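You operate a simulated robot arm through the tools that you are given. There is no shell and no other tool. Be economical: measure what you need, move in short steps, check, and stop when the job is done.

You run a simulated robot arm. Do the job below in one go: nothing can be reset, and whatever is moved stays where it is left.

## Task
Swap the shim under the bracket foot for one that closes the gap.
Fine: release the clamp, pull the old shim out, read the gap, use one shim only and clamp again.
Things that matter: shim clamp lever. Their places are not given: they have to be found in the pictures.

Only the result counts: the job must be done as asked and must still hold three seconds after the hand-in. Knocking over, shifting, dropping, spilling or breaking anything else fails it.

## Robot
A 6-joint arm with a two-finger parallel gripper, fixed in place. Base frame: the origin is at the foot of the arm, x ahead of it, y to its left, z up. Readings come in m, rad, newtons and seconds.
Its first joint turns from -1.152 to 1.152 rad. Payload 2.1 kg.
The tool frame sits at the grasp point between the pads (the TCP): z along the fingers, y along the line on which they close. The tips reach 0.03 m beyond it. The gripper opens to 0.094 m. The fingers are 0.028 m wide and 0.01 m thick; the gripper's body (0.05 by 0.096 m) begins 0.055 m behind the TCP.
Orientation is told as [roll, pitch, yaw] about the base's x, y, z axes, in that order, counted from this pose: with the fingers straight down and closing along the base's y, the tool's x points along the base's -x, its y along +y and its z along -z.

## Interface
- The arm moves only by the tool jog_arm. Its argument "motion" is a list that holds one entry, the list of rows, each a list of 7 numbers: the shift along the base's x, y, z in units of 250 mm (1.0 is 250 mm), then the turn, a rotation vector about the base's x, y, z in units of 45 degrees (1.0 is 45 degrees), then the finger opening in m, from 0 to 0.094. In form: [[[tx, ty, tz, wx, wy, wz, hand], ...]]. A call has 1 to 20 rows; each row is the pose to reach, as a shift and turn from the pose commanded when the call began. A call with a number of a shift or a turn outside -1 to 1 is refused whole. Rows are played at 5 a second. More than 0.05 m and 0.15 rad between two rows, or a gripper value outside its range, and nothing of the call is played. Where a pose cannot be reached the arm comes as near as it can. A force on the tool above 90 N (or 10 N above the force at the start of the call, whichever is more), or a blocked arm, ends the call early, and 0.2 s more pass. The fingers move at their own pace (about 0.072 m/s each) and stop on an object; they squeeze with about 33 N. The grip force told is the motor's: it shows also when the fingers shut on nothing. Time passes only in rows, and 0.2 s behind the last, so rows that repeat a pose let the fingers close. It gives the time, the measured TCP pose, the force on the tool (base axes), the opening and the grip force at its end, in the units of the frame above (readings bear some noise).
- Cameras (640 x 400 px; columns grow to the right, rows downward): "scene" is fixed at [0.0508, -0.3631, 0.5003]; the picture's right is [0.83, -0.56, 0.00], its down [-0.23, -0.34, -0.91] and it looks along [0.52, 0.75, -0.41] (base axes); focal length 308 px, centre (320, 200). "wrist" rides on the gripper at [-0.037, 0, -0.058] in the tool frame; the picture's right is [0.00, -1.00, 0.00], its down [0.97, 0.00, -0.24] and it looks along [0.24, 0.00, 0.97] (tool axes); focal length 218 px, centre (320, 200).
- grab_frame(camera): a new picture of that camera. It takes no simulated time.
- point_at(camera, pixels): there is no depth. For up to 12 entries [column, row, z] of the newest picture of that camera ("zoom" is the newest enlarged one), the place [x, y] in the base frame at which the ray of that pixel passes the height z, good to about 0.002 m. It takes no simulated time.
- inspect(camera, box): a new picture of the part [left, top, right, bottom] of that camera's present view, enlarged. It takes no simulated time.
- sign_off(): hands the job in; it is judged then, once.

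Go step by step. Measure first, check grasps and placings, and put right what went wrong. The budget is 80 turns and 34 pictures, counting those below and the enlarged ones. Unless the task says otherwise, let go and move clear before handing in, and close with one line.

The tools are called after "Emit:" as name(argument=value, ...) on one line, values as JSON. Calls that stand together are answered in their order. jog_arm: Moves the arm, as the interface text tells. Its arguments: {"type":"object","properties":{"motion":{"type":"array"}},"required":["motion"]} The other tools are called the same way: grab_frame (camera) takes a picture; point_at (camera, pixels) gives the place at which the rays of pixels pass given heights; inspect (camera, box) takes an enlarged picture of a part of a camera's view; sign_off () hands the job in.

At the start:

```text
time_s: 0.0
ee_pos: [0.3167, -0.1307, 0.3953]
tcp_rot: [-0.001, 0.001, 0.0]
ft_force: [0.0, 0.3, -0.3]
opening: 0.0937
grasp_force: 0.1
```

scene: 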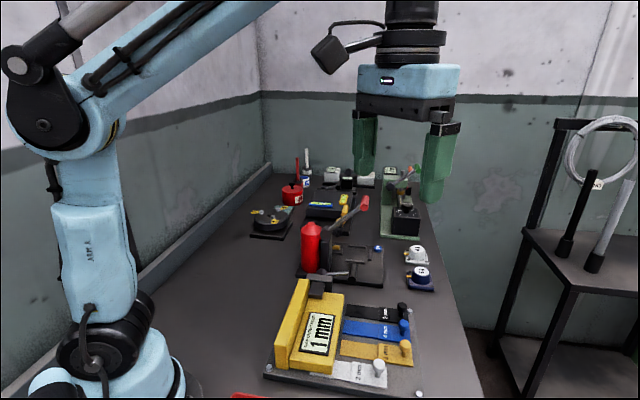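
wrist: 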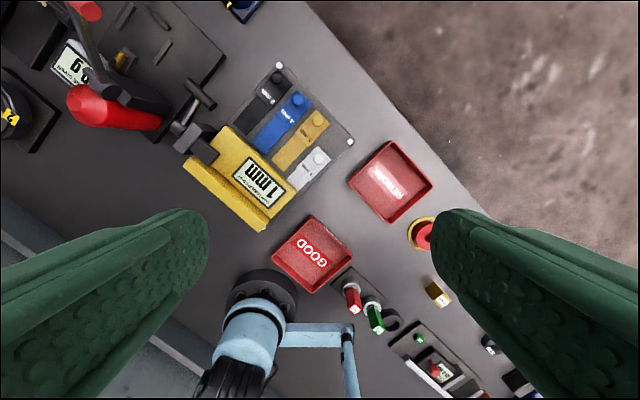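

The scene shows a clamp with a red lever around (340,240) and a shim rack around (375,340). I'll enlarge both.

Emit:
inspect(camera="scene", box=[280, 180, 440, 290])

Emit:
inspect(camera="scene", box=[250, 270, 440, 400])

Emit:
inspect(camera="wrist", box=[0, 0, 360, 225])

```text
3.64 times, centred on (360, 235) of scene
```

zoom: 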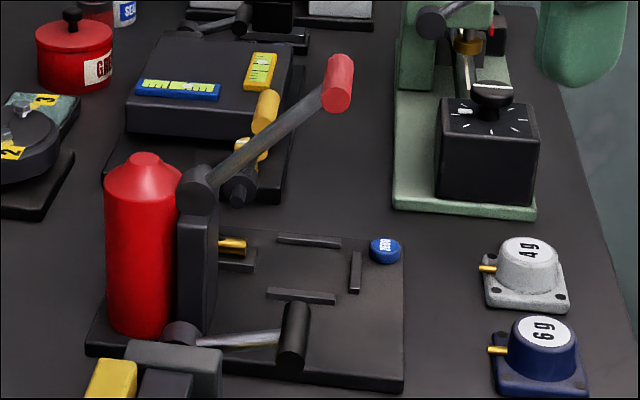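

```text
3.08 times, centred on (345, 335) of scene
```

zoom: 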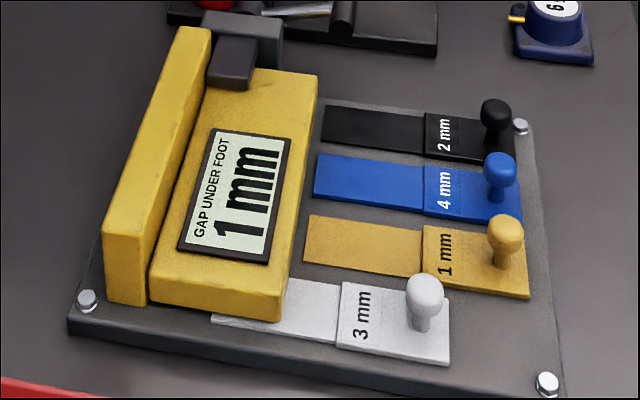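

```text
1.78 times, centred on (180, 112) of wrist
```

zoom: 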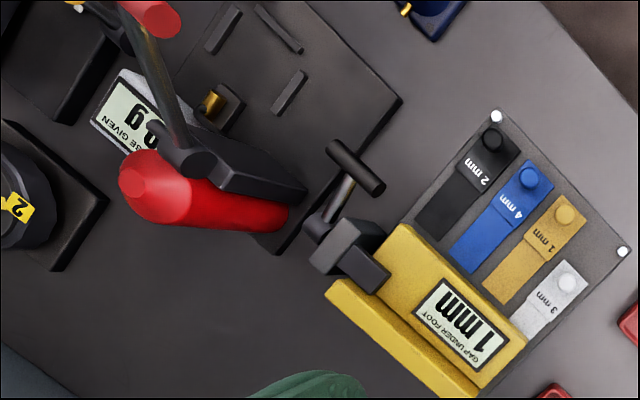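

The lever is the black T-handle on a steel rod (wrist zoom 355,165), next to the block at the bracket end. The white 3 mm shim sits under the foot, and black 2, blue 4 and gold 1 are in the rack. Next I'll locate these points.

Emit:
point_at(camera="zoom", pixels=[[497, 116, 0.045], [622, 251, 0.045], [567, 283, 0.075], [566, 215, 0.075], [530, 176, 0.075], [491, 138, 0.075], [355, 165, 0.075], [330, 215, 0.075], [350, 245, 0.08], [375, 270, 0.08], [405, 225, 0.08], [525, 340, 0.08]])

Emit:
point_at(camera="scene", pixels=[[380, 367, 0.075], [405, 346, 0.075], [404, 327, 0.075], [402, 309, 0.075], [355, 270, 0.075], [325, 271, 0.075], [321, 289, 0.08], [339, 295, 0.08], [268, 366, 0.05]])

```text
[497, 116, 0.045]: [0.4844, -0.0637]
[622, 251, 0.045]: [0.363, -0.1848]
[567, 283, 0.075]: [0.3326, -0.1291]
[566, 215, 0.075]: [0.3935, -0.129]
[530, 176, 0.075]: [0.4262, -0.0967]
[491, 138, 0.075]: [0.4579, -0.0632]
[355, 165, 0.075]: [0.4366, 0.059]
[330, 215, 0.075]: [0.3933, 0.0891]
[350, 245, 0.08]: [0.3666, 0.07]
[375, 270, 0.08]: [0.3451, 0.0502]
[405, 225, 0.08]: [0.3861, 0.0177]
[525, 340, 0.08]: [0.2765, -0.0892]
```

```text
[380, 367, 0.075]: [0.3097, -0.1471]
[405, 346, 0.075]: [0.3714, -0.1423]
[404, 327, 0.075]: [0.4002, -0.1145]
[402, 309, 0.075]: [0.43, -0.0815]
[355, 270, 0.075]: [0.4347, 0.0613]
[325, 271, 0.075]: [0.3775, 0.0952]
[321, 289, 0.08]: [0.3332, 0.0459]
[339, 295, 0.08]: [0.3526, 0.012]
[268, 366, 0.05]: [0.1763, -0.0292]
```

The two views agree that the shim rack runs at 45° in the xy plane, and the lever handle is near (0.436, 0.060, 0.073). I'll turn the tool -45° and move over the rack for a closer wrist picture.

Emit:
jog_arm(motion=[[[0.03, 0.04, -0.04, 0, 0, -0.14, 0.04], [0.07, 0.08, -0.08, 0, 0, -0.29, 0.04], [0.11, 0.12, -0.12, 0, 0, -0.43, 0.04], [0.14, 0.16, -0.16, 0, 0, -0.57, 0.04], [0.18, 0.2, -0.2, 0, 0, -0.72, 0.04], [0.22, 0.24, -0.24, 0, 0, -0.86, 0.04], [0.25, 0.28, -0.26, 0, 0, -1.0, 0.04], [0.25, 0.28, -0.26, 0, 0, -1.0, 0.04]]])

Emit:
grab_frame(camera="wrist")

```text
time_s: 1.8
ee_pos: [0.3798, -0.0605, 0.3284]
tcp_rot: [0.001, 0.001, -0.787]
ft_force: [-0.7, 0.1, 0.1]
opening: 0.04
grasp_force: 0.1
```

```text
28 pictures are left
```

wrist: 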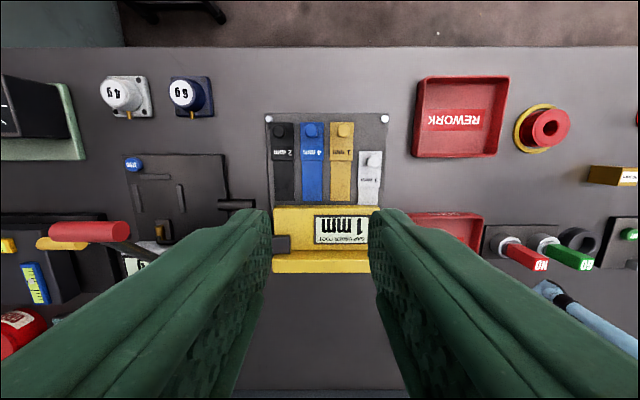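

Now it's aligned. The lever T is at (238,205) and the knobs are at (280–372,130–160). I'll zoom in on the rack and lever.

Emit:
inspect(camera="wrist", box=[200, 105, 400, 230])

Emit:
inspect(camera="scene", box=[300, 250, 380, 300])

```text
3.20 times, centred on (300, 168) of wrist
```

zoom: 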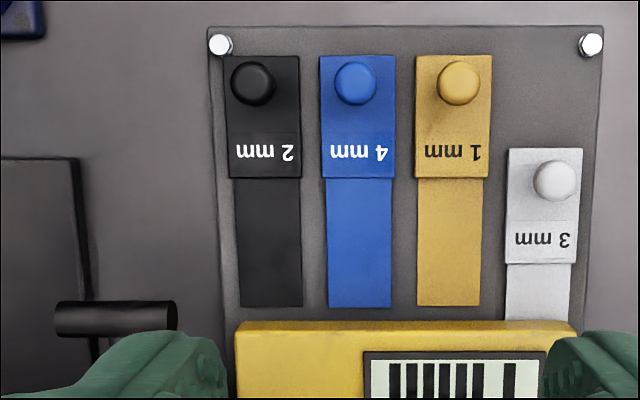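

```text
8.00 times, centred on (340, 275) of scene
```

zoom: 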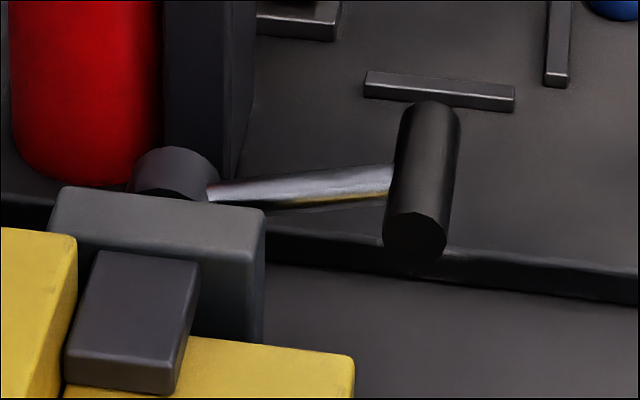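

The pivot barrel and T-grip both look parallel to (1,1), so the lever swings in a vertical plane. I'll triangulate the handle, pivot and knob tops from both cameras.

Emit:
point_at(camera="wrist", pixels=[[236.2, 204.9, 0.07], [236.2, 204.9, 0.09], [217.5, 204.9, 0.08], [255, 204.9, 0.08], [279, 131, 0.07], [311, 131, 0.07], [343.4, 131, 0.07], [373, 161.5, 0.07], [278, 206, 0.08], [373, 206, 0.08], [373, 189, 0.05], [343, 201, 0.05]])

Emit:
point_at(camera="scene", pixels=[[352.6, 272.5, 0.07], [352.6, 272.5, 0.09], [352, 279, 0.08], [322, 271, 0.08], [379, 362.5, 0.07], [405.5, 343.5, 0.07], [404, 323.5, 0.07], [402.5, 306, 0.07], [332, 282, 0.09], [379, 362.5, 0.06]])

```text
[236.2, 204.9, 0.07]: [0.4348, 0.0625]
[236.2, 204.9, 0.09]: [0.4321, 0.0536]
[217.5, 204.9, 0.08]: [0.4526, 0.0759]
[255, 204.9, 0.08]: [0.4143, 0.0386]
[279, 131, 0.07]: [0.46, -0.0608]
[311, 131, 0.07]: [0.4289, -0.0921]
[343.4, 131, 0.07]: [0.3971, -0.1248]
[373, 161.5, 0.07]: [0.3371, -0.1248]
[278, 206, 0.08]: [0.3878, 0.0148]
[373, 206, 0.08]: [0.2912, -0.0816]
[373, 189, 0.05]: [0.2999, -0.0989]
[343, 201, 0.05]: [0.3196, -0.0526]
```

```text
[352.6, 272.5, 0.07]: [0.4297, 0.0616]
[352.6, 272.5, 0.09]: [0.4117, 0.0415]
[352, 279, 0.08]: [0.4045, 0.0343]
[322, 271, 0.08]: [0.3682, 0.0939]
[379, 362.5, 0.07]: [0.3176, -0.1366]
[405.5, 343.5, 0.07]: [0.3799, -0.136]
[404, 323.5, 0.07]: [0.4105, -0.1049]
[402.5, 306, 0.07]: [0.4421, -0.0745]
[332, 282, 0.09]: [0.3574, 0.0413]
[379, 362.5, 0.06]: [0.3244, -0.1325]
```

The triangulated knob tops come out low, at about z = 0.048. I'll check this with the plate bolts and the bracket display corners.

Emit:
point_at(camera="wrist", pixels=[[384.7, 119.25, 0.04], [268.8, 119.25, 0.04], [315, 217, 0.06], [368, 217, 0.06], [315, 243, 0.06], [368, 243, 0.06]])

Emit:
point_at(camera="scene", pixels=[[418.7, 394.7, 0.04], [410.3, 311, 0.04], [335.7, 314.6, 0.06], [328.6, 356.3, 0.06], [311.3, 311.2, 0.06], [298.6, 350.8, 0.06]])

```text
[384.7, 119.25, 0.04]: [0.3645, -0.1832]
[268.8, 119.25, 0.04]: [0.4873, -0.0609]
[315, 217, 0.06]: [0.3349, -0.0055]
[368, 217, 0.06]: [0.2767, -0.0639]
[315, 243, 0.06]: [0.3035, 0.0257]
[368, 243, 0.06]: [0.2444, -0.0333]
```

```text
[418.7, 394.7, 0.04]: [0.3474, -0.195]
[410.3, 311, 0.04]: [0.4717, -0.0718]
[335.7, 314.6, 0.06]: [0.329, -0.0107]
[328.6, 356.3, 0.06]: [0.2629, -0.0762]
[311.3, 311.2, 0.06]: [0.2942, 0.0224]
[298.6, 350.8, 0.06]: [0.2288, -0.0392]
```

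The bolts give inconsistent heights, so I need a closer view. The red press handle at about (0.49, 0.10, 0.22) also overhangs near the lever. I'll turn the tool another -90°, in two calls, so that it closes across the T-grip with the camera on the bracket side, and look at the lever from above.

Emit:
jog_arm(motion=[[[0.04, 0.08, -0.02, 0, 0, -0.14, 0.04], [0.08, 0.16, -0.04, 0, 0, -0.29, 0.04], [0.12, 0.23, -0.05, 0, 0, -0.43, 0.04], [0.16, 0.31, -0.07, 0, 0, -0.57, 0.04], [0.2, 0.39, -0.09, 0, 0, -0.72, 0.04], [0.24, 0.47, -0.1, 0, 0, -0.86, 0.04], [0.27, 0.546, -0.12, 0, 0, -1.0, 0.04]]])

Emit:
jog_arm(motion=[[[0, 0, 0, 0, 0, -0.14, 0.04], [0, 0, 0, 0, 0, -0.29, 0.04], [0, 0, 0, 0, 0, -0.43, 0.04], [0, 0, 0, 0, 0, -0.57, 0.04], [0, 0, 0, 0, 0, -0.72, 0.04], [0, 0, 0, 0, 0, -0.86, 0.04], [0, 0, 0, 0, 0, -1.0, 0.04], [0, 0, 0, 0, 0, -1.0, 0.04]]])

Emit:
grab_frame(camera="wrist")

```text
time_s: 3.4
ee_pos: [0.4467, 0.0752, 0.2992]
tcp_rot: [-0.001, 0.001, -1.573]
ft_force: [0.1, 0.0, -0.3]
opening: 0.0398
grasp_force: 0.0
```

```text
time_s: 5.2
ee_pos: [0.4463, 0.075, 0.3009]
tcp_rot: [0.0, 0.0, -2.359]
ft_force: [-0.2, -0.2, 0.4]
opening: 0.04
grasp_force: 0.0
```

```text
25 pictures are left
```

wrist: 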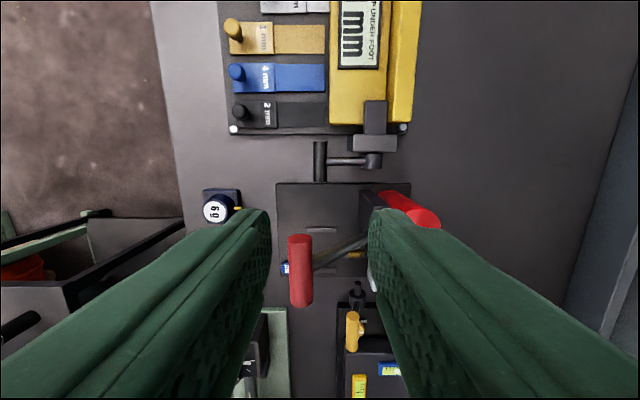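

Now the lever is clear: the T-grip is at (320,160), the rod runs to a pivot near (375,158), and the pad block is at (375,130). I'll zoom in.

Emit:
inspect(camera="wrist", box=[272, 80, 432, 180])

Emit:
point_at(camera="wrist", pixels=[[320, 142, 0.07], [320, 180, 0.07], [320, 161, 0.07], [374, 160, 0.065], [355, 142, 0.09], [397, 142, 0.09], [304, 270, 0.218], [405, 200, 0.13], [233, 129, 0.04], [405, 127, 0.04], [390, 0, 0.04]])

```text
4.00 times, centred on (352, 130) of wrist
```

zoom: 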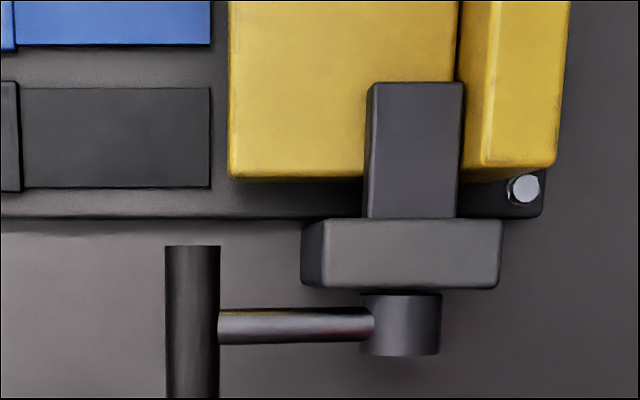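

```text
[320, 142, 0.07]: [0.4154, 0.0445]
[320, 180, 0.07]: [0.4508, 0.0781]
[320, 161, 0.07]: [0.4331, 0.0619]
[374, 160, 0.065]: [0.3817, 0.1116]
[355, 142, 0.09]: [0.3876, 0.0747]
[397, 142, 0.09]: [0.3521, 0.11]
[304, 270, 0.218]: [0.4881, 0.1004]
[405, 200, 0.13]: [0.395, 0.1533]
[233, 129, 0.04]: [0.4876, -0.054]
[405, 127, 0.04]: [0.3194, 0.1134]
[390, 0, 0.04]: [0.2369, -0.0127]
```

The rod joins a barrel lying along (1,1), so the lever swings up in a vertical plane about (0.382, 0.112, ~0.062) with a radius of about 0.072 m. I'll go to the near half of the T-grip, clear of the rod and the red handle, and stop at z = 0.13.

Emit:
jog_arm(motion=[[[-0.06, -0.06, 0, 0, 0, 0, 0.036], [-0.1136, -0.115, 0, 0, 0, 0, 0.036], [-0.1136, -0.115, -0.15, 0, 0, 0, 0.036], [-0.1136, -0.115, -0.3, 0, 0, 0, 0.036], [-0.1136, -0.115, -0.45, 0, 0, 0, 0.036], [-0.1136, -0.115, -0.6, 0, 0, 0, 0.036], [-0.1136, -0.115, -0.68, 0, 0, 0, 0.036], [-0.1136, -0.115, -0.68, 0, 0, 0, 0.036]]])

Emit:
grab_frame(camera="wrist")

Emit:
inspect(camera="scene", box=[280, 190, 440, 290])

```text
time_s: 7.0
ee_pos: [0.4174, 0.0444, 0.1274]
tcp_rot: [0.001, 0.0, -2.357]
ft_force: [0.2, -0.9, 0.6]
opening: 0.0361
grasp_force: 0.0
```

```text
23 pictures are left
```

wrist: 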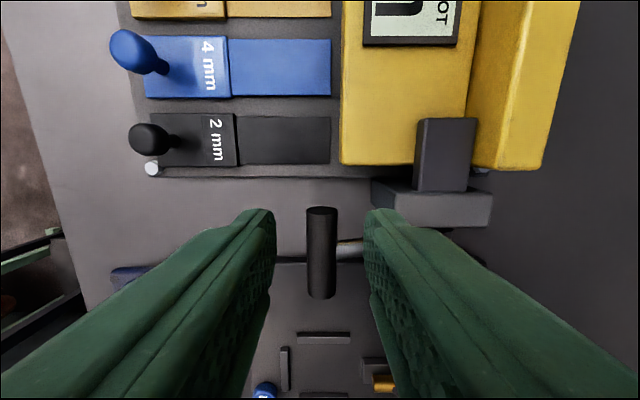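

```text
4.00 times, centred on (360, 240) of scene
```

zoom: 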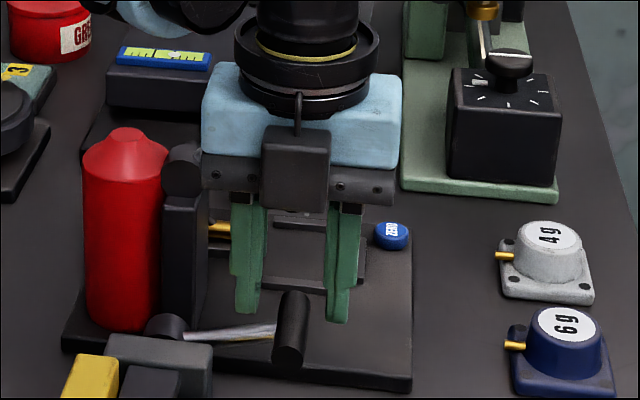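

The T-grip is centred between the fingers, with its near end at (321,210). I'll go down 36 mm and close on it.

Emit:
jog_arm(motion=[[[0, 0, -0.05, 0, 0, 0, 0.036], [0, 0, -0.1, 0, 0, 0, 0.036], [0, 0, -0.144, 0, 0, 0, 0.036], [0, 0, -0.144, 0, 0, 0, 0.036], [0, 0, -0.144, 0, 0, 0, 0.005], [0, 0, -0.144, 0, 0, 0, 0.005], [0, 0, -0.144, 0, 0, 0, 0.005]]])

Emit:
inspect(camera="scene", box=[280, 190, 440, 290])

```text
time_s: 8.6
ee_pos: [0.4169, 0.0459, 0.0932]
tcp_rot: [-0.003, 0.001, -2.355]
ft_force: [-8.5, 6.6, -5.9]
opening: 0.0175
grasp_force: 45.8
```

```text
4.00 times, centred on (360, 240) of scene
```

zoom: 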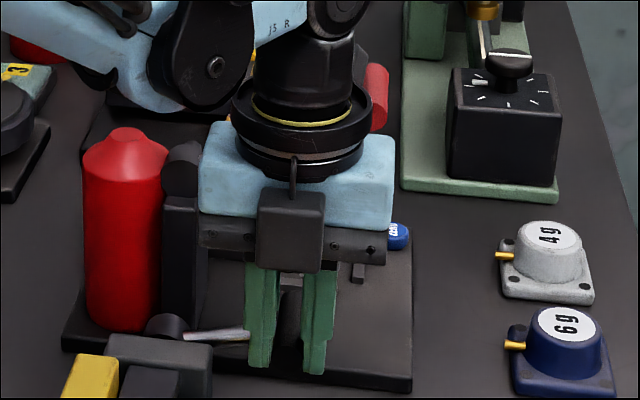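

The grip is firm on the T (opening 0.0175). Now I'll lift along the arc to about 45° and check the forces.

Emit:
jog_arm(motion=[[[-0.002, 0.002, 0.025, 0, 0, 0, 0.005], [-0.0062, 0.0062, 0.0496, 0, 0, 0, 0.005], [-0.0118, 0.0118, 0.074, 0, 0, 0, 0.005], [-0.0184, 0.0184, 0.0968, 0, 0, 0, 0.005], [-0.0268, 0.0268, 0.119, 0, 0, 0, 0.005], [-0.0359, 0.0359, 0.14, 0, 0, 0, 0.005], [-0.0472, 0.0472, 0.16, 0, 0, 0, 0.005], [-0.0588, 0.0588, 0.1784, 0, 0, 0, 0.005]]])

Emit:
inspect(camera="scene", box=[280, 190, 440, 290])

```text
time_s: 10.4
ee_pos: [0.4038, 0.0608, 0.139]
tcp_rot: [-0.001, 0.0, -2.355]
ft_force: [0.2, 0.4, 0.5]
opening: 0.0049
grasp_force: 0.0
```

```text
4.00 times, centred on (360, 240) of scene
```

zoom: 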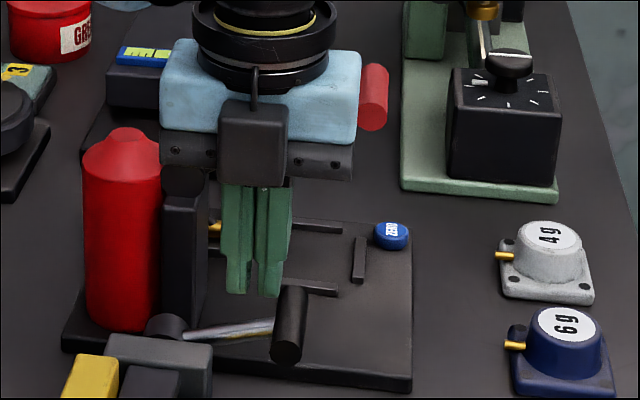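

The fingers slipped off (opening 0.005) and the lever didn't move. The hold was only at the very tips, so I'll go back and grip about 18 mm deeper.

Emit:
jog_arm(motion=[[[0, 0, 0, 0, 0, 0, 0.036], [0.03, -0.03, 0, 0, 0, 0, 0.036], [0.0588, -0.0588, 0, 0, 0, 0, 0.036], [0.0588, -0.0588, 0, 0, 0, 0, 0.036], [0.0588, -0.0588, -0.1, 0, 0, 0, 0.036], [0.0588, -0.0588, -0.18, 0, 0, 0, 0.036], [0.0588, -0.0588, -0.25, 0, 0, 0, 0.036], [0.0588, -0.0588, -0.25, 0, 0, 0, 0.036], [0.0588, -0.0588, -0.25, 0, 0, 0, 0.002], [0.0588, -0.0588, -0.25, 0, 0, 0, 0.002], [0.0588, -0.0588, -0.25, 0, 0, 0, 0.002]]])

Emit:
grab_frame(camera="wrist")

```text
time_s: 12.8
ee_pos: [0.4184, 0.0477, 0.0756]
tcp_rot: [-0.002, 0.0, -2.354]
ft_force: [-11.0, 12.1, -2.8]
opening: 0.0178
grasp_force: 44.9
```

```text
19 pictures are left
```

wrist: 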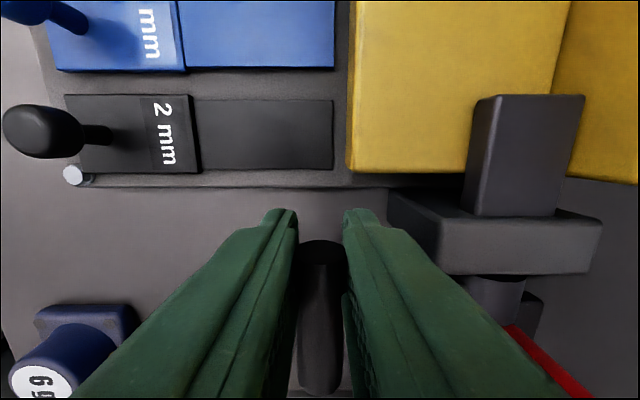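

The grip is deeper now. I'll lift about 12° and read the force.

Emit:
jog_arm(motion=[[[-0.004, 0.004, 0.012, 0, 0, 0, 0.002], [-0.006, 0.006, 0.025, 0, 0, 0, 0.002], [-0.008, 0.008, 0.037, 0, 0, 0, 0.002], [-0.01, 0.01, 0.0496, 0, 0, 0, 0.002]]])

```text
time_s: 13.8
ee_pos: [0.4147, 0.0494, 0.089]
tcp_rot: [-0.007, -0.002, -2.356]
ft_force: [-25.9, 17.1, -18.3]
opening: 0.0175
grasp_force: 44.6
```

Force on the tool is about -18 N in z and about 30 N towards the pivot. I'll check whether the handle actually rose.

Emit:
inspect(camera="scene", box=[300, 230, 380, 290])

```text
6.67 times, centred on (340, 260) of scene
```

zoom: 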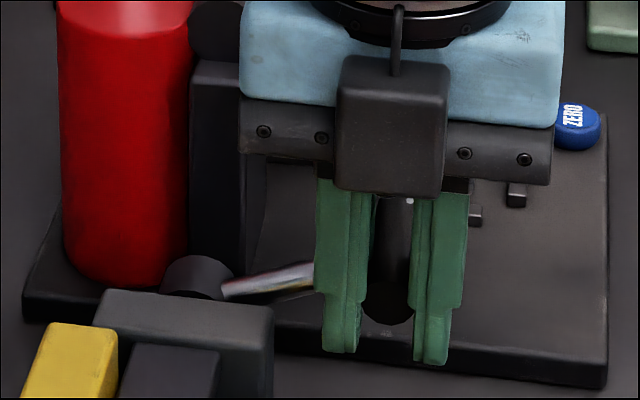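

The rod is clearly tilting up, so the lever follows. I'll continue the arc to about 55°, biased slightly inward.

Emit:
jog_arm(motion=[[[-0.0108, 0.0108, 0.023, 0, 0, 0, 0.002], [-0.0175, 0.0175, 0.046, 0, 0, 0, 0.002], [-0.0255, 0.0255, 0.0675, 0, 0, 0, 0.002], [-0.0348, 0.0348, 0.088, 0, 0, 0, 0.002], [-0.0452, 0.0452, 0.1075, 0, 0, 0, 0.002], [-0.0568, 0.0568, 0.1256, 0, 0, 0, 0.002], [-0.0696, 0.0696, 0.142, 0, 0, 0, 0.002], [-0.0834, 0.0834, 0.157, 0, 0, 0, 0.002]]])

```text
time_s: 15.6
ee_pos: [0.3947, 0.0699, 0.1268]
tcp_rot: [0.001, 0.0, -2.357]
ft_force: [-8.6, 8.3, -24.3]
opening: 0.0175
grasp_force: 44.8
```

Still gripped. I'll continue to vertical.

Emit:
jog_arm(motion=[[[-0.0147, 0.0147, 0.013, 0, 0, 0, 0.002], [-0.03, 0.03, 0.0244, 0, 0, 0, 0.002], [-0.0458, 0.0458, 0.034, 0, 0, 0, 0.002], [-0.0625, 0.0625, 0.041, 0, 0, 0, 0.002], [-0.0792, 0.0792, 0.0464, 0, 0, 0, 0.002], [-0.0964, 0.0964, 0.0496, 0, 0, 0, 0.002], [-0.1137, 0.1137, 0.0508, 0, 0, 0, 0.002]]])

Emit:
grab_frame(camera="scene")

```text
time_s: 17.1
ee_pos: [0.3798, 0.0839, 0.1401]
tcp_rot: [0.042, 0.004, -2.368]
ft_force: [5.2, -4.1, -4.4]
opening: 0.0179
grasp_force: 13.6
stopped in row 7: the force on the tool passed its limit (the readings are from after the stop); the commanded pose is now the measured one
```

```text
17 pictures are left
```

scene: 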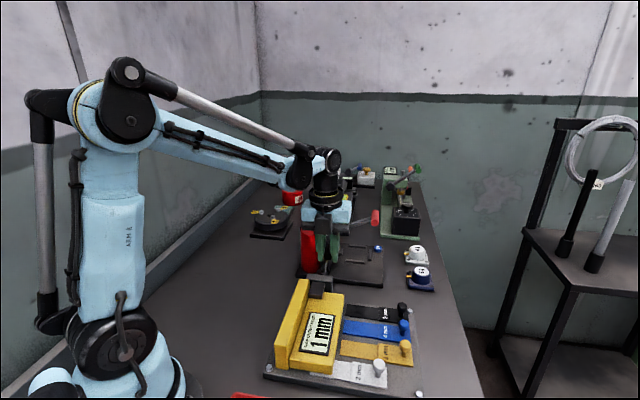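

The force limit stopped the motion at roughly 75°, which is either the lever's end stop or contact with something. I'll zoom in.

Emit:
inspect(camera="scene", box=[270, 180, 390, 390])

Emit:
inspect(camera="scene", box=[285, 190, 385, 290])

```text
1.90 times, centred on (330, 285) of scene
```

zoom: 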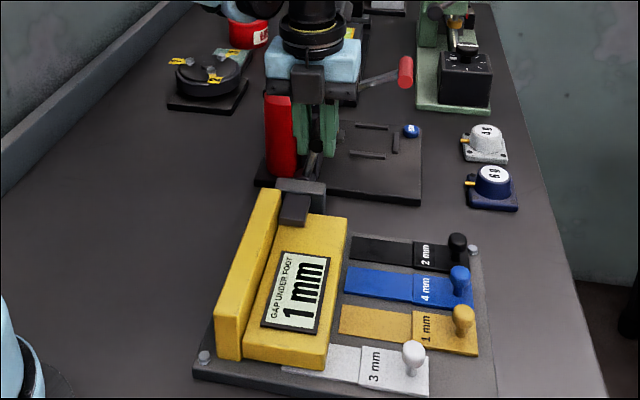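

```text
4.00 times, centred on (335, 240) of scene
```

zoom: 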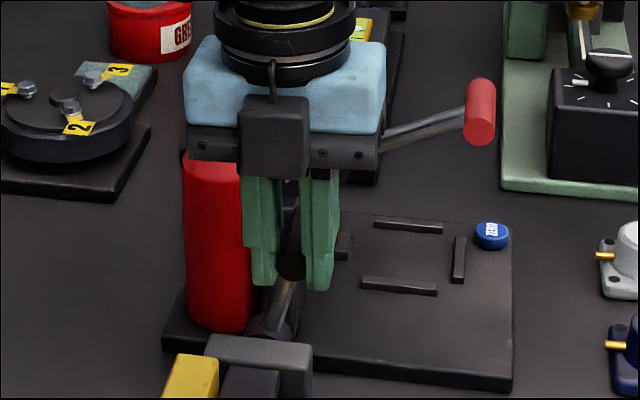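

It looks like an end stop, since nothing else is in contact. I'll open, rise straight up, and check that the lever stays up.

Emit:
jog_arm(motion=[[[0, 0, 0, 0, 0, 0, 0.036], [0, 0, 0, 0, 0, 0, 0.036], [0, 0, 0.1, 0, 0, 0, 0.036], [0, 0, 0.25, 0, 0, 0, 0.036], [0, 0, 0.4, 0, 0, 0, 0.036], [0, 0, 0.55, 0, 0, 0, 0.036], [0, 0, 0.55, 0, 0, 0, 0.036]]])

Emit:
inspect(camera="scene", box=[265, 220, 425, 320])

```text
time_s: 18.7
ee_pos: [0.3785, 0.0875, 0.2792]
tcp_rot: [0.038, 0.004, -2.37]
ft_force: [-1.1, 0.9, -0.3]
opening: 0.0361
grasp_force: 0.1
```

```text
4.00 times, centred on (345, 270) of scene
```

zoom: 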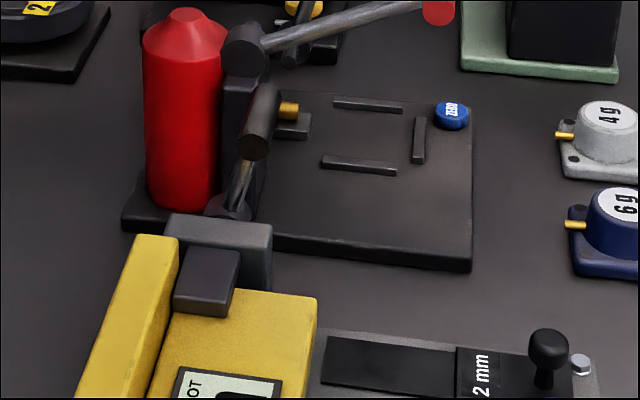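

The lever now stands at about 75° and stays there. The shims sit in parallel lanes, so I'll pull the white one straight out along +b (1,-1) with the same yaw. Next I'll level the tool and hover over the white knob near (0.332, -0.127).

Emit:
jog_arm(motion=[[[-0.04, -0.15, 0, -0.01, 0, 0.003, 0.036], [-0.08, -0.3, 0, -0.02, -0.002, 0.006, 0.036], [-0.12, -0.45, 0, -0.03, -0.003, 0.009, 0.036], [-0.15, -0.6, -0.05, -0.04, -0.004, 0.012, 0.036], [-0.17, -0.73, -0.15, -0.05, -0.005, 0.015, 0.036], [-0.185, -0.86, -0.25, -0.051, -0.005, 0.015, 0.036], [-0.185, -0.86, -0.4, -0.051, -0.005, 0.015, 0.036], [-0.185, -0.86, -0.5, -0.051, -0.005, 0.015, 0.036], [-0.185, -0.86, -0.5, -0.051, -0.005, 0.015, 0.036]]])

Emit:
grab_frame(camera="wrist")

```text
time_s: 20.7
ee_pos: [0.3338, -0.1291, 0.1518]
tcp_rot: [0.071, -0.02, -2.359]
ft_force: [-0.3, -0.3, 0.3]
opening: 0.036
grasp_force: 0.1
```

```text
13 pictures are left
```

wrist: 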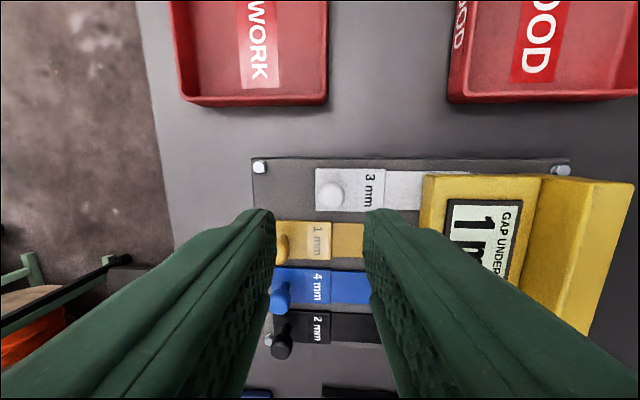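

My levelling turn went about the wrong axis, so the tool is now tilted about 0.07 rad. I'll correct with the right base-frame vector and look again.

Emit:
jog_arm(motion=[[[0, 0, 0, 0.04, 0.023, 0, 0.036], [0, 0, 0, 0.082, 0.0457, 0, 0.036], [0, 0, -0.04, 0.082, 0.0457, 0, 0.036], [0, 0, -0.04, 0.082, 0.0457, 0, 0.036]]])

Emit:
grab_frame(camera="wrist")

Emit:
point_at(camera="wrist", pixels=[[320, 194, 0.048], [331, 195, 0.048]])

```text
time_s: 21.7
ee_pos: [0.3332, -0.1284, 0.1403]
tcp_rot: [-0.001, -0.002, -2.357]
ft_force: [0.0, 0.0, -0.4]
opening: 0.036
grasp_force: 0.0
```

```text
12 pictures are left
```

wrist: 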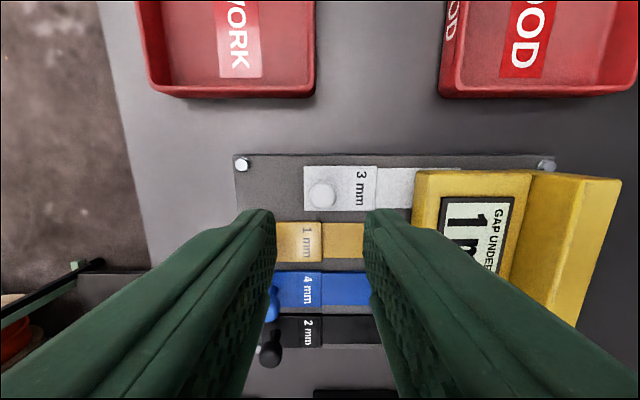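

```text
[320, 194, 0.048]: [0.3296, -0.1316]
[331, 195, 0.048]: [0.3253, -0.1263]
```

Tilt is corrected and the white knob (322,195) is centred between the fingers. I'll descend to TCP z ≈ 0.062 and check.

Emit:
jog_arm(motion=[[[-0.012, -0.004, -0.1, 0, 0, 0, 0.036], [-0.012, -0.004, -0.2, 0, 0, 0, 0.036], [-0.012, -0.004, -0.27, 0, 0, 0, 0.036], [-0.012, -0.004, -0.312, 0, 0, 0, 0.036], [-0.012, -0.004, -0.312, 0, 0, 0, 0.036]]])

Emit:
inspect(camera="scene", box=[310, 290, 440, 400])

```text
time_s: 22.9
ee_pos: [0.3298, -0.13, 0.0648]
tcp_rot: [-0.002, -0.001, -2.355]
ft_force: [-0.1, 0.4, 0.1]
opening: 0.036
grasp_force: 0.0
```

```text
3.64 times, centred on (375, 345) of scene
```

zoom: 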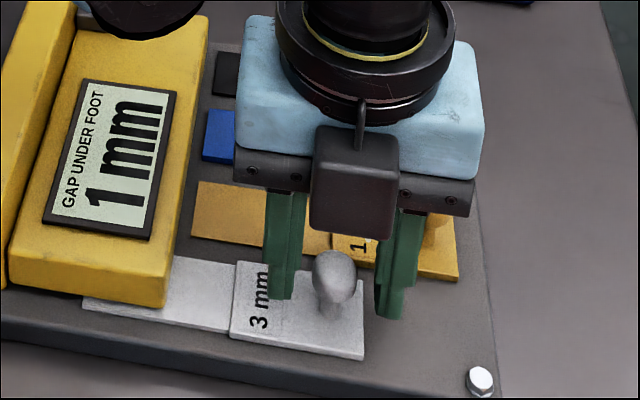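

The fingers straddle the knob (zoom 333,275) with the tips below the ball. Closing.

Emit:
jog_arm(motion=[[[0, 0, 0, 0, 0, 0, 0.002], [0, 0, 0, 0, 0, 0, 0.002], [0, 0, 0, 0, 0, 0, 0.002]]])

Emit:
grab_frame(camera="wrist")

```text
time_s: 23.7
ee_pos: [0.3299, -0.1295, 0.0641]
tcp_rot: [-0.003, -0.002, -2.355]
ft_force: [0.4, 1.1, -7.6]
opening: 0.0195
grasp_force: 44.8
```

```text
10 pictures are left
```

wrist: 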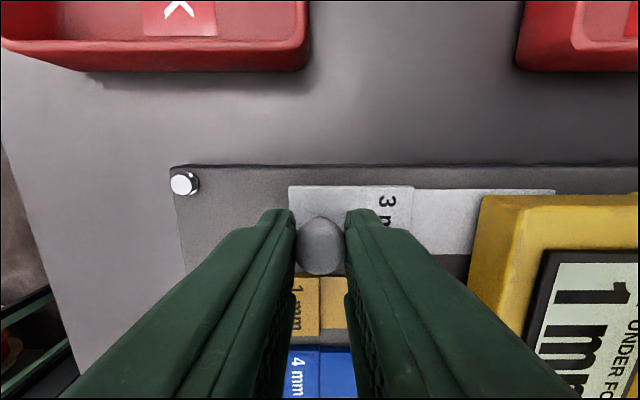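

The white knob is gripped (opening 0.0195). I'll pull along (1,-1) in small steps.

Emit:
jog_arm(motion=[[[0.015, -0.015, 0, 0, 0, 0, 0.002], [0.03, -0.03, 0, 0, 0, 0, 0.002], [0.045, -0.045, 0, 0, 0, 0, 0.002], [0.06, -0.06, 0, 0, 0, 0, 0.002], [0.075, -0.075, 0, 0, 0, 0, 0.002], [0.09, -0.09, 0, 0, 0, 0, 0.002], [0.105, -0.105, 0, 0, 0, 0, 0.002], [0.12, -0.12, 0, 0, 0, 0, 0.002], [0.128, -0.128, 0, 0, 0, 0, 0.002], [0.128, -0.128, 0, 0, 0, 0, 0.002]]])

Emit:
inspect(camera="scene", box=[260, 270, 440, 400])

```text
time_s: 25.9
ee_pos: [0.362, -0.1624, 0.0658]
tcp_rot: [-0.008, 0.003, -2.355]
ft_force: [5.6, 20.2, -23.2]
opening: 0.0199
grasp_force: 44.5
```

```text
3.08 times, centred on (350, 335) of scene
```

zoom: 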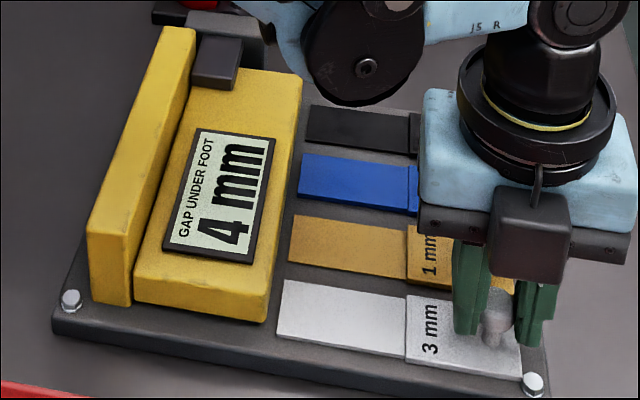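

The gap now reads 4 mm, and the white shim is parked beside the others. I'll release, rise and hover over the blue 4 mm knob at about (0.430, -0.0925).

Emit:
jog_arm(motion=[[[0, 0, 0, 0, 0, 0, 0.036], [0, 0, 0, 0, 0, 0, 0.036], [0, 0, 0.1, 0, 0, 0, 0.036], [0, 0, 0.25, 0, 0, 0, 0.036], [0.1, 0.1, 0.3, 0, 0, 0, 0.036], [0.2, 0.2, 0.3, 0, 0, 0, 0.036], [0.273, 0.276, 0.3, 0, 0, 0, 0.036], [0.273, 0.276, 0.3, 0, 0, 0, 0.036]]])

Emit:
grab_frame(camera="wrist")

```text
time_s: 27.7
ee_pos: [0.4326, -0.0964, 0.1391]
tcp_rot: [-0.001, -0.001, -2.357]
ft_force: [0.9, 0.1, -0.6]
opening: 0.0358
grasp_force: 0.0
```

```text
8 pictures are left
```

wrist: 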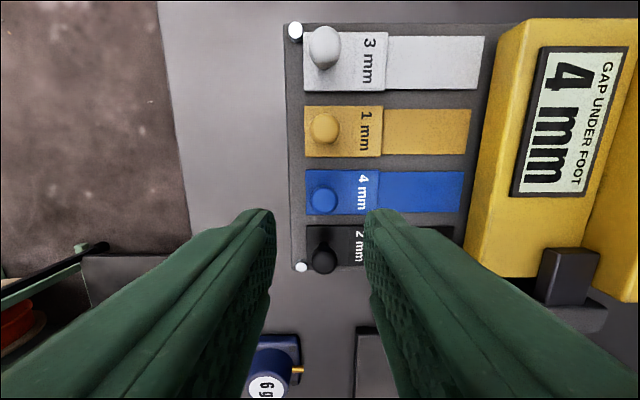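

Every shim lies flat and the blue knob is centred at (323,197). I'll descend and grip.

Emit:
jog_arm(motion=[[[-0.012, 0, -0.1, 0, 0, 0, 0.036], [-0.012, 0, -0.2, 0, 0, 0, 0.036], [-0.012, 0, -0.26, 0, 0, 0, 0.036], [-0.012, 0, -0.3, 0, 0, 0, 0.036], [-0.012, 0, -0.3, 0, 0, 0, 0.036], [-0.012, 0, -0.3, 0, 0, 0, 0.002], [-0.012, 0, -0.3, 0, 0, 0, 0.002], [-0.012, 0, -0.3, 0, 0, 0, 0.002]]])

```text
time_s: 29.5
ee_pos: [0.4277, -0.0952, 0.0656]
tcp_rot: [-0.002, -0.002, -2.355]
ft_force: [1.5, 1.4, -7.0]
opening: 0.0194
grasp_force: 45.7
```

The blue knob is gripped (0.0194). I'll push it along (-1,1) under the foot in small steps.

Emit:
jog_arm(motion=[[[-0.012, 0.012, 0, 0, 0, 0, 0.002], [-0.024, 0.024, 0, 0, 0, 0, 0.002], [-0.036, 0.036, 0, 0, 0, 0, 0.002], [-0.048, 0.048, 0, 0, 0, 0, 0.002], [-0.06, 0.06, 0, 0, 0, 0, 0.002], [-0.072, 0.072, 0, 0, 0, 0, 0.002], [-0.084, 0.084, 0, 0, 0, 0, 0.002], [-0.096, 0.096, 0, 0, 0, 0, 0.002], [-0.108, 0.108, 0, 0, 0, 0, 0.002], [-0.12, 0.12, 0, 0, 0, 0, 0.002], [-0.127, 0.127, 0, 0, 0, 0, 0.002], [-0.127, 0.127, 0, 0, 0, 0, 0.002]]])

Emit:
inspect(camera="scene", box=[260, 260, 440, 400])

```text
time_s: 32.1
ee_pos: [0.3959, -0.0623, 0.0641]
tcp_rot: [0.004, 0.0, -2.358]
ft_force: [25.0, 0.2, 9.6]
opening: 0.0198
grasp_force: 45.0
```

```text
2.86 times, centred on (350, 330) of scene
```

zoom: 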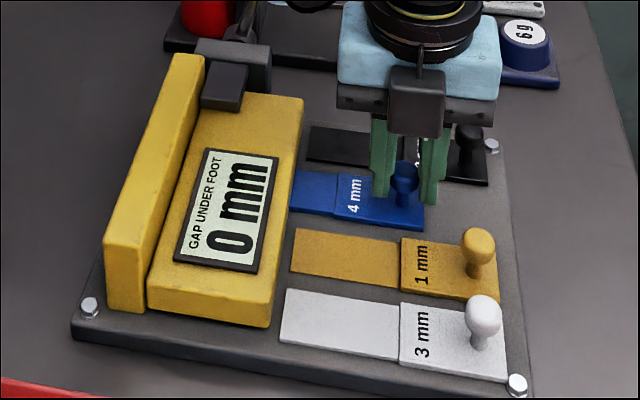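

The gap reads 0 mm with blue under the foot. I'll release, rise and go above the lever.

Emit:
jog_arm(motion=[[[0, 0, 0, 0, 0, 0, 0.036], [0, 0, 0, 0, 0, 0, 0.036], [0, 0, 0.1, 0, 0, 0, 0.036], [0, 0, 0.25, 0, 0, 0, 0.036], [0, 0, 0.42, 0, 0, 0, 0.036], [0, 0, 0.6, 0, 0, 0, 0.036], [0, 0, 0.75, 0, 0, 0, 0.036], [-0.02, 0.15, 0.824, 0, 0, 0, 0.036], [-0.04, 0.3, 0.824, 0, 0, 0, 0.036], [-0.06, 0.45, 0.824, 0, 0, 0, 0.036], [-0.068, 0.592, 0.824, 0, 0, 0, 0.036], [-0.068, 0.592, 0.824, 0, 0, 0, 0.036]]])

Emit:
grab_frame(camera="wrist")

Emit:
point_at(camera="wrist", pixels=[[320, 180, 0.135], [320, 200, 0.135]])

```text
time_s: 34.7
ee_pos: [0.3782, 0.0889, 0.2674]
tcp_rot: [-0.003, -0.003, -2.357]
ft_force: [-0.1, 0.3, 0.1]
opening: 0.0359
grasp_force: 0.0
```

```text
6 pictures are left
```

wrist: 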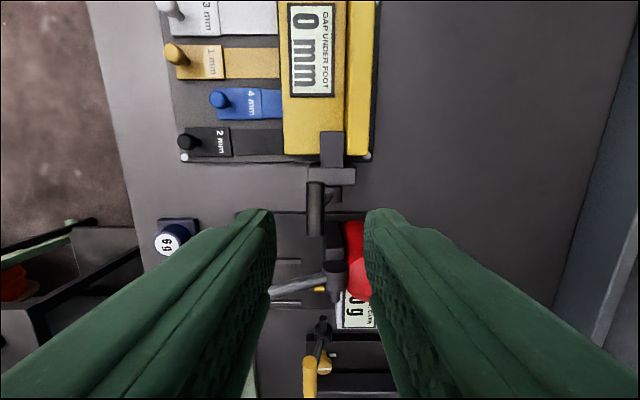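

```text
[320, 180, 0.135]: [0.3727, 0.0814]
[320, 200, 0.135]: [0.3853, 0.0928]
```

The handle is at cols 307–324 with its near end at row 182, so its centre is at b ≈ 0.2086. I'll descend and grip it.

Emit:
jog_arm(motion=[[[0.008, -0.015, -0.12, 0, 0, 0, 0.036], [0.008, -0.015, -0.26, 0, 0, 0, 0.036], [0.008, -0.015, -0.38, 0, 0, 0, 0.036], [0.008, -0.015, -0.46, 0, 0, 0, 0.036], [0.008, -0.015, -0.514, 0, 0, 0, 0.036], [0.008, -0.015, -0.514, 0, 0, 0, 0.036], [0.008, -0.015, -0.514, 0, 0, 0, 0.002], [0.008, -0.015, -0.514, 0, 0, 0, 0.002], [0.008, -0.015, -0.514, 0, 0, 0, 0.002]]])

```text
time_s: 36.7
ee_pos: [0.3787, 0.0824, 0.1384]
tcp_rot: [-0.002, -0.001, -2.358]
ft_force: [2.7, -0.7, -9.7]
opening: 0.0176
grasp_force: 44.9
```

Gripped. I'll swing the lever down the arc to about 35°.

Emit:
jog_arm(motion=[[[0.018, -0.018, -0.008, 0, 0, 0, 0.002], [0.034, -0.034, -0.017, 0, 0, 0, 0.002], [0.049, -0.049, -0.0286, 0, 0, 0, 0.002], [0.064, -0.064, -0.0416, 0, 0, 0, 0.002], [0.0776, -0.0776, -0.0565, 0, 0, 0, 0.002], [0.0902, -0.0902, -0.0732, 0, 0, 0, 0.002], [0.1019, -0.1019, -0.091, 0, 0, 0, 0.002], [0.1126, -0.1126, -0.1104, 0, 0, 0, 0.002]]])

```text
time_s: 38.5
ee_pos: [0.409, 0.0543, 0.1132]
tcp_rot: [-0.001, -0.001, -2.358]
ft_force: [-9.5, -3.3, 1.4]
opening: 0.0176
grasp_force: 45.6
```

Tracking well. I'll continue down to about 4°.

Emit:
jog_arm(motion=[[[0.0093, -0.0093, -0.0207, 0, 0, 0, 0.002], [0.0173, -0.0173, -0.0424, 0, 0, 0, 0.002], [0.024, -0.024, -0.065, 0, 0, 0, 0.002], [0.029, -0.029, -0.0884, 0, 0, 0, 0.002], [0.0328, -0.0328, -0.112, 0, 0, 0, 0.002], [0.0351, -0.0351, -0.1364, 0, 0, 0, 0.002], [0.0355, -0.0355, -0.142, 0, 0, 0, 0.002]]])

Emit:
inspect(camera="scene", box=[300, 230, 400, 300])

```text
time_s: 40.1
ee_pos: [0.4164, 0.0447, 0.0807]
tcp_rot: [-0.004, 0.0, -2.355]
ft_force: [-0.2, 8.2, 33.3]
opening: 0.0176
grasp_force: 45.1
```

```text
5.71 times, centred on (350, 265) of scene
```

zoom: 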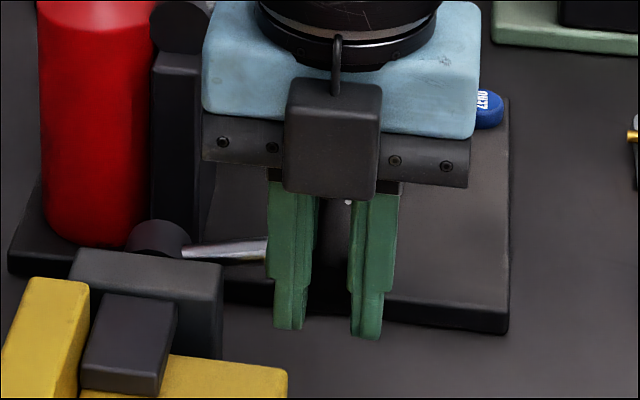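

The rod slope now matches the original (about 0.09 versus 0.10), with 33 N of reaction. I'll press a few mm more to make sure it's seated.

Emit:
jog_arm(motion=[[[0, 0, -0.008, 0, 0, 0, 0.002], [0, 0, -0.016, 0, 0, 0, 0.002], [0, 0, -0.016, 0, 0, 0, 0.002]]])

```text
time_s: 40.9
ee_pos: [0.4152, 0.045, 0.0767]
tcp_rot: [-0.005, -0.004, -2.356]
ft_force: [-24.6, 4.9, 77.8]
opening: 0.0177
grasp_force: 44.6
```

The reaction rose to 78 N, so the lever is hard on its stop. I'll ease off, open, rise and check.

Emit:
jog_arm(motion=[[[0, 0, 0.01, 0, 0, 0, 0.002], [0, 0, 0.012, 0, 0, 0, 0.036], [0, 0, 0.012, 0, 0, 0, 0.036], [0, 0, 0.012, 0, 0, 0, 0.036], [0, 0, 0.12, 0, 0, 0, 0.036], [0, 0, 0.3, 0, 0, 0, 0.036], [0, 0, 0.48, 0, 0, 0, 0.036], [0, 0, 0.66, 0, 0, 0, 0.036], [0, 0, 0.8, 0, 0, 0, 0.036], [0, 0, 0.8, 0, 0, 0, 0.036]]])

Emit:
inspect(camera="scene", box=[260, 230, 440, 400])

Emit:
inspect(camera="scene", box=[300, 250, 380, 300])

```text
time_s: 43.1
ee_pos: [0.4186, 0.0484, 0.2737]
tcp_rot: [-0.002, -0.002, -2.356]
ft_force: [0.8, -0.6, -0.6]
opening: 0.0358
grasp_force: 0.0
```

```text
2.35 times, centred on (350, 315) of scene
```

zoom: 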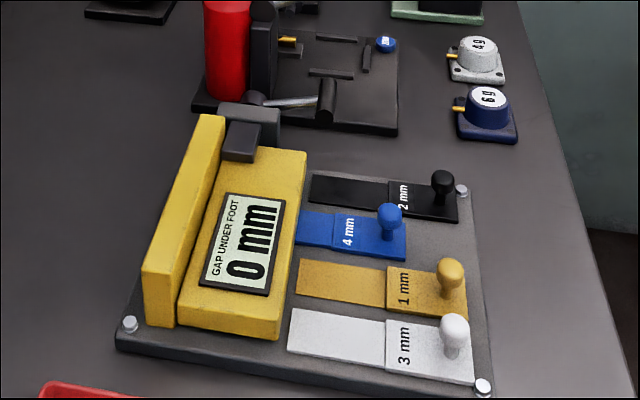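

```text
8.00 times, centred on (340, 275) of scene
```

zoom: 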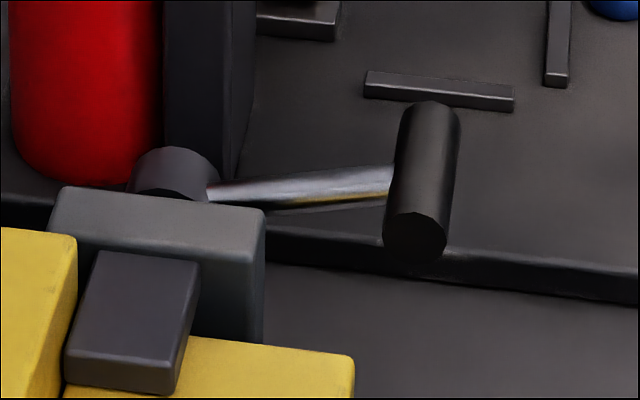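

The lever is back exactly where it started (T-grip at zoom 420,180). The gap reads 0 mm with only the blue 4 mm shim under the foot, and the arm is clear, so I'm handing in.

Emit:
sign_off()

```text
The job is handed in.
```

The 3 mm shim is out and parked on the rack. The 4 mm shim is under the foot with the gap reading 0 mm, and the clamp lever is back in its clamped position.
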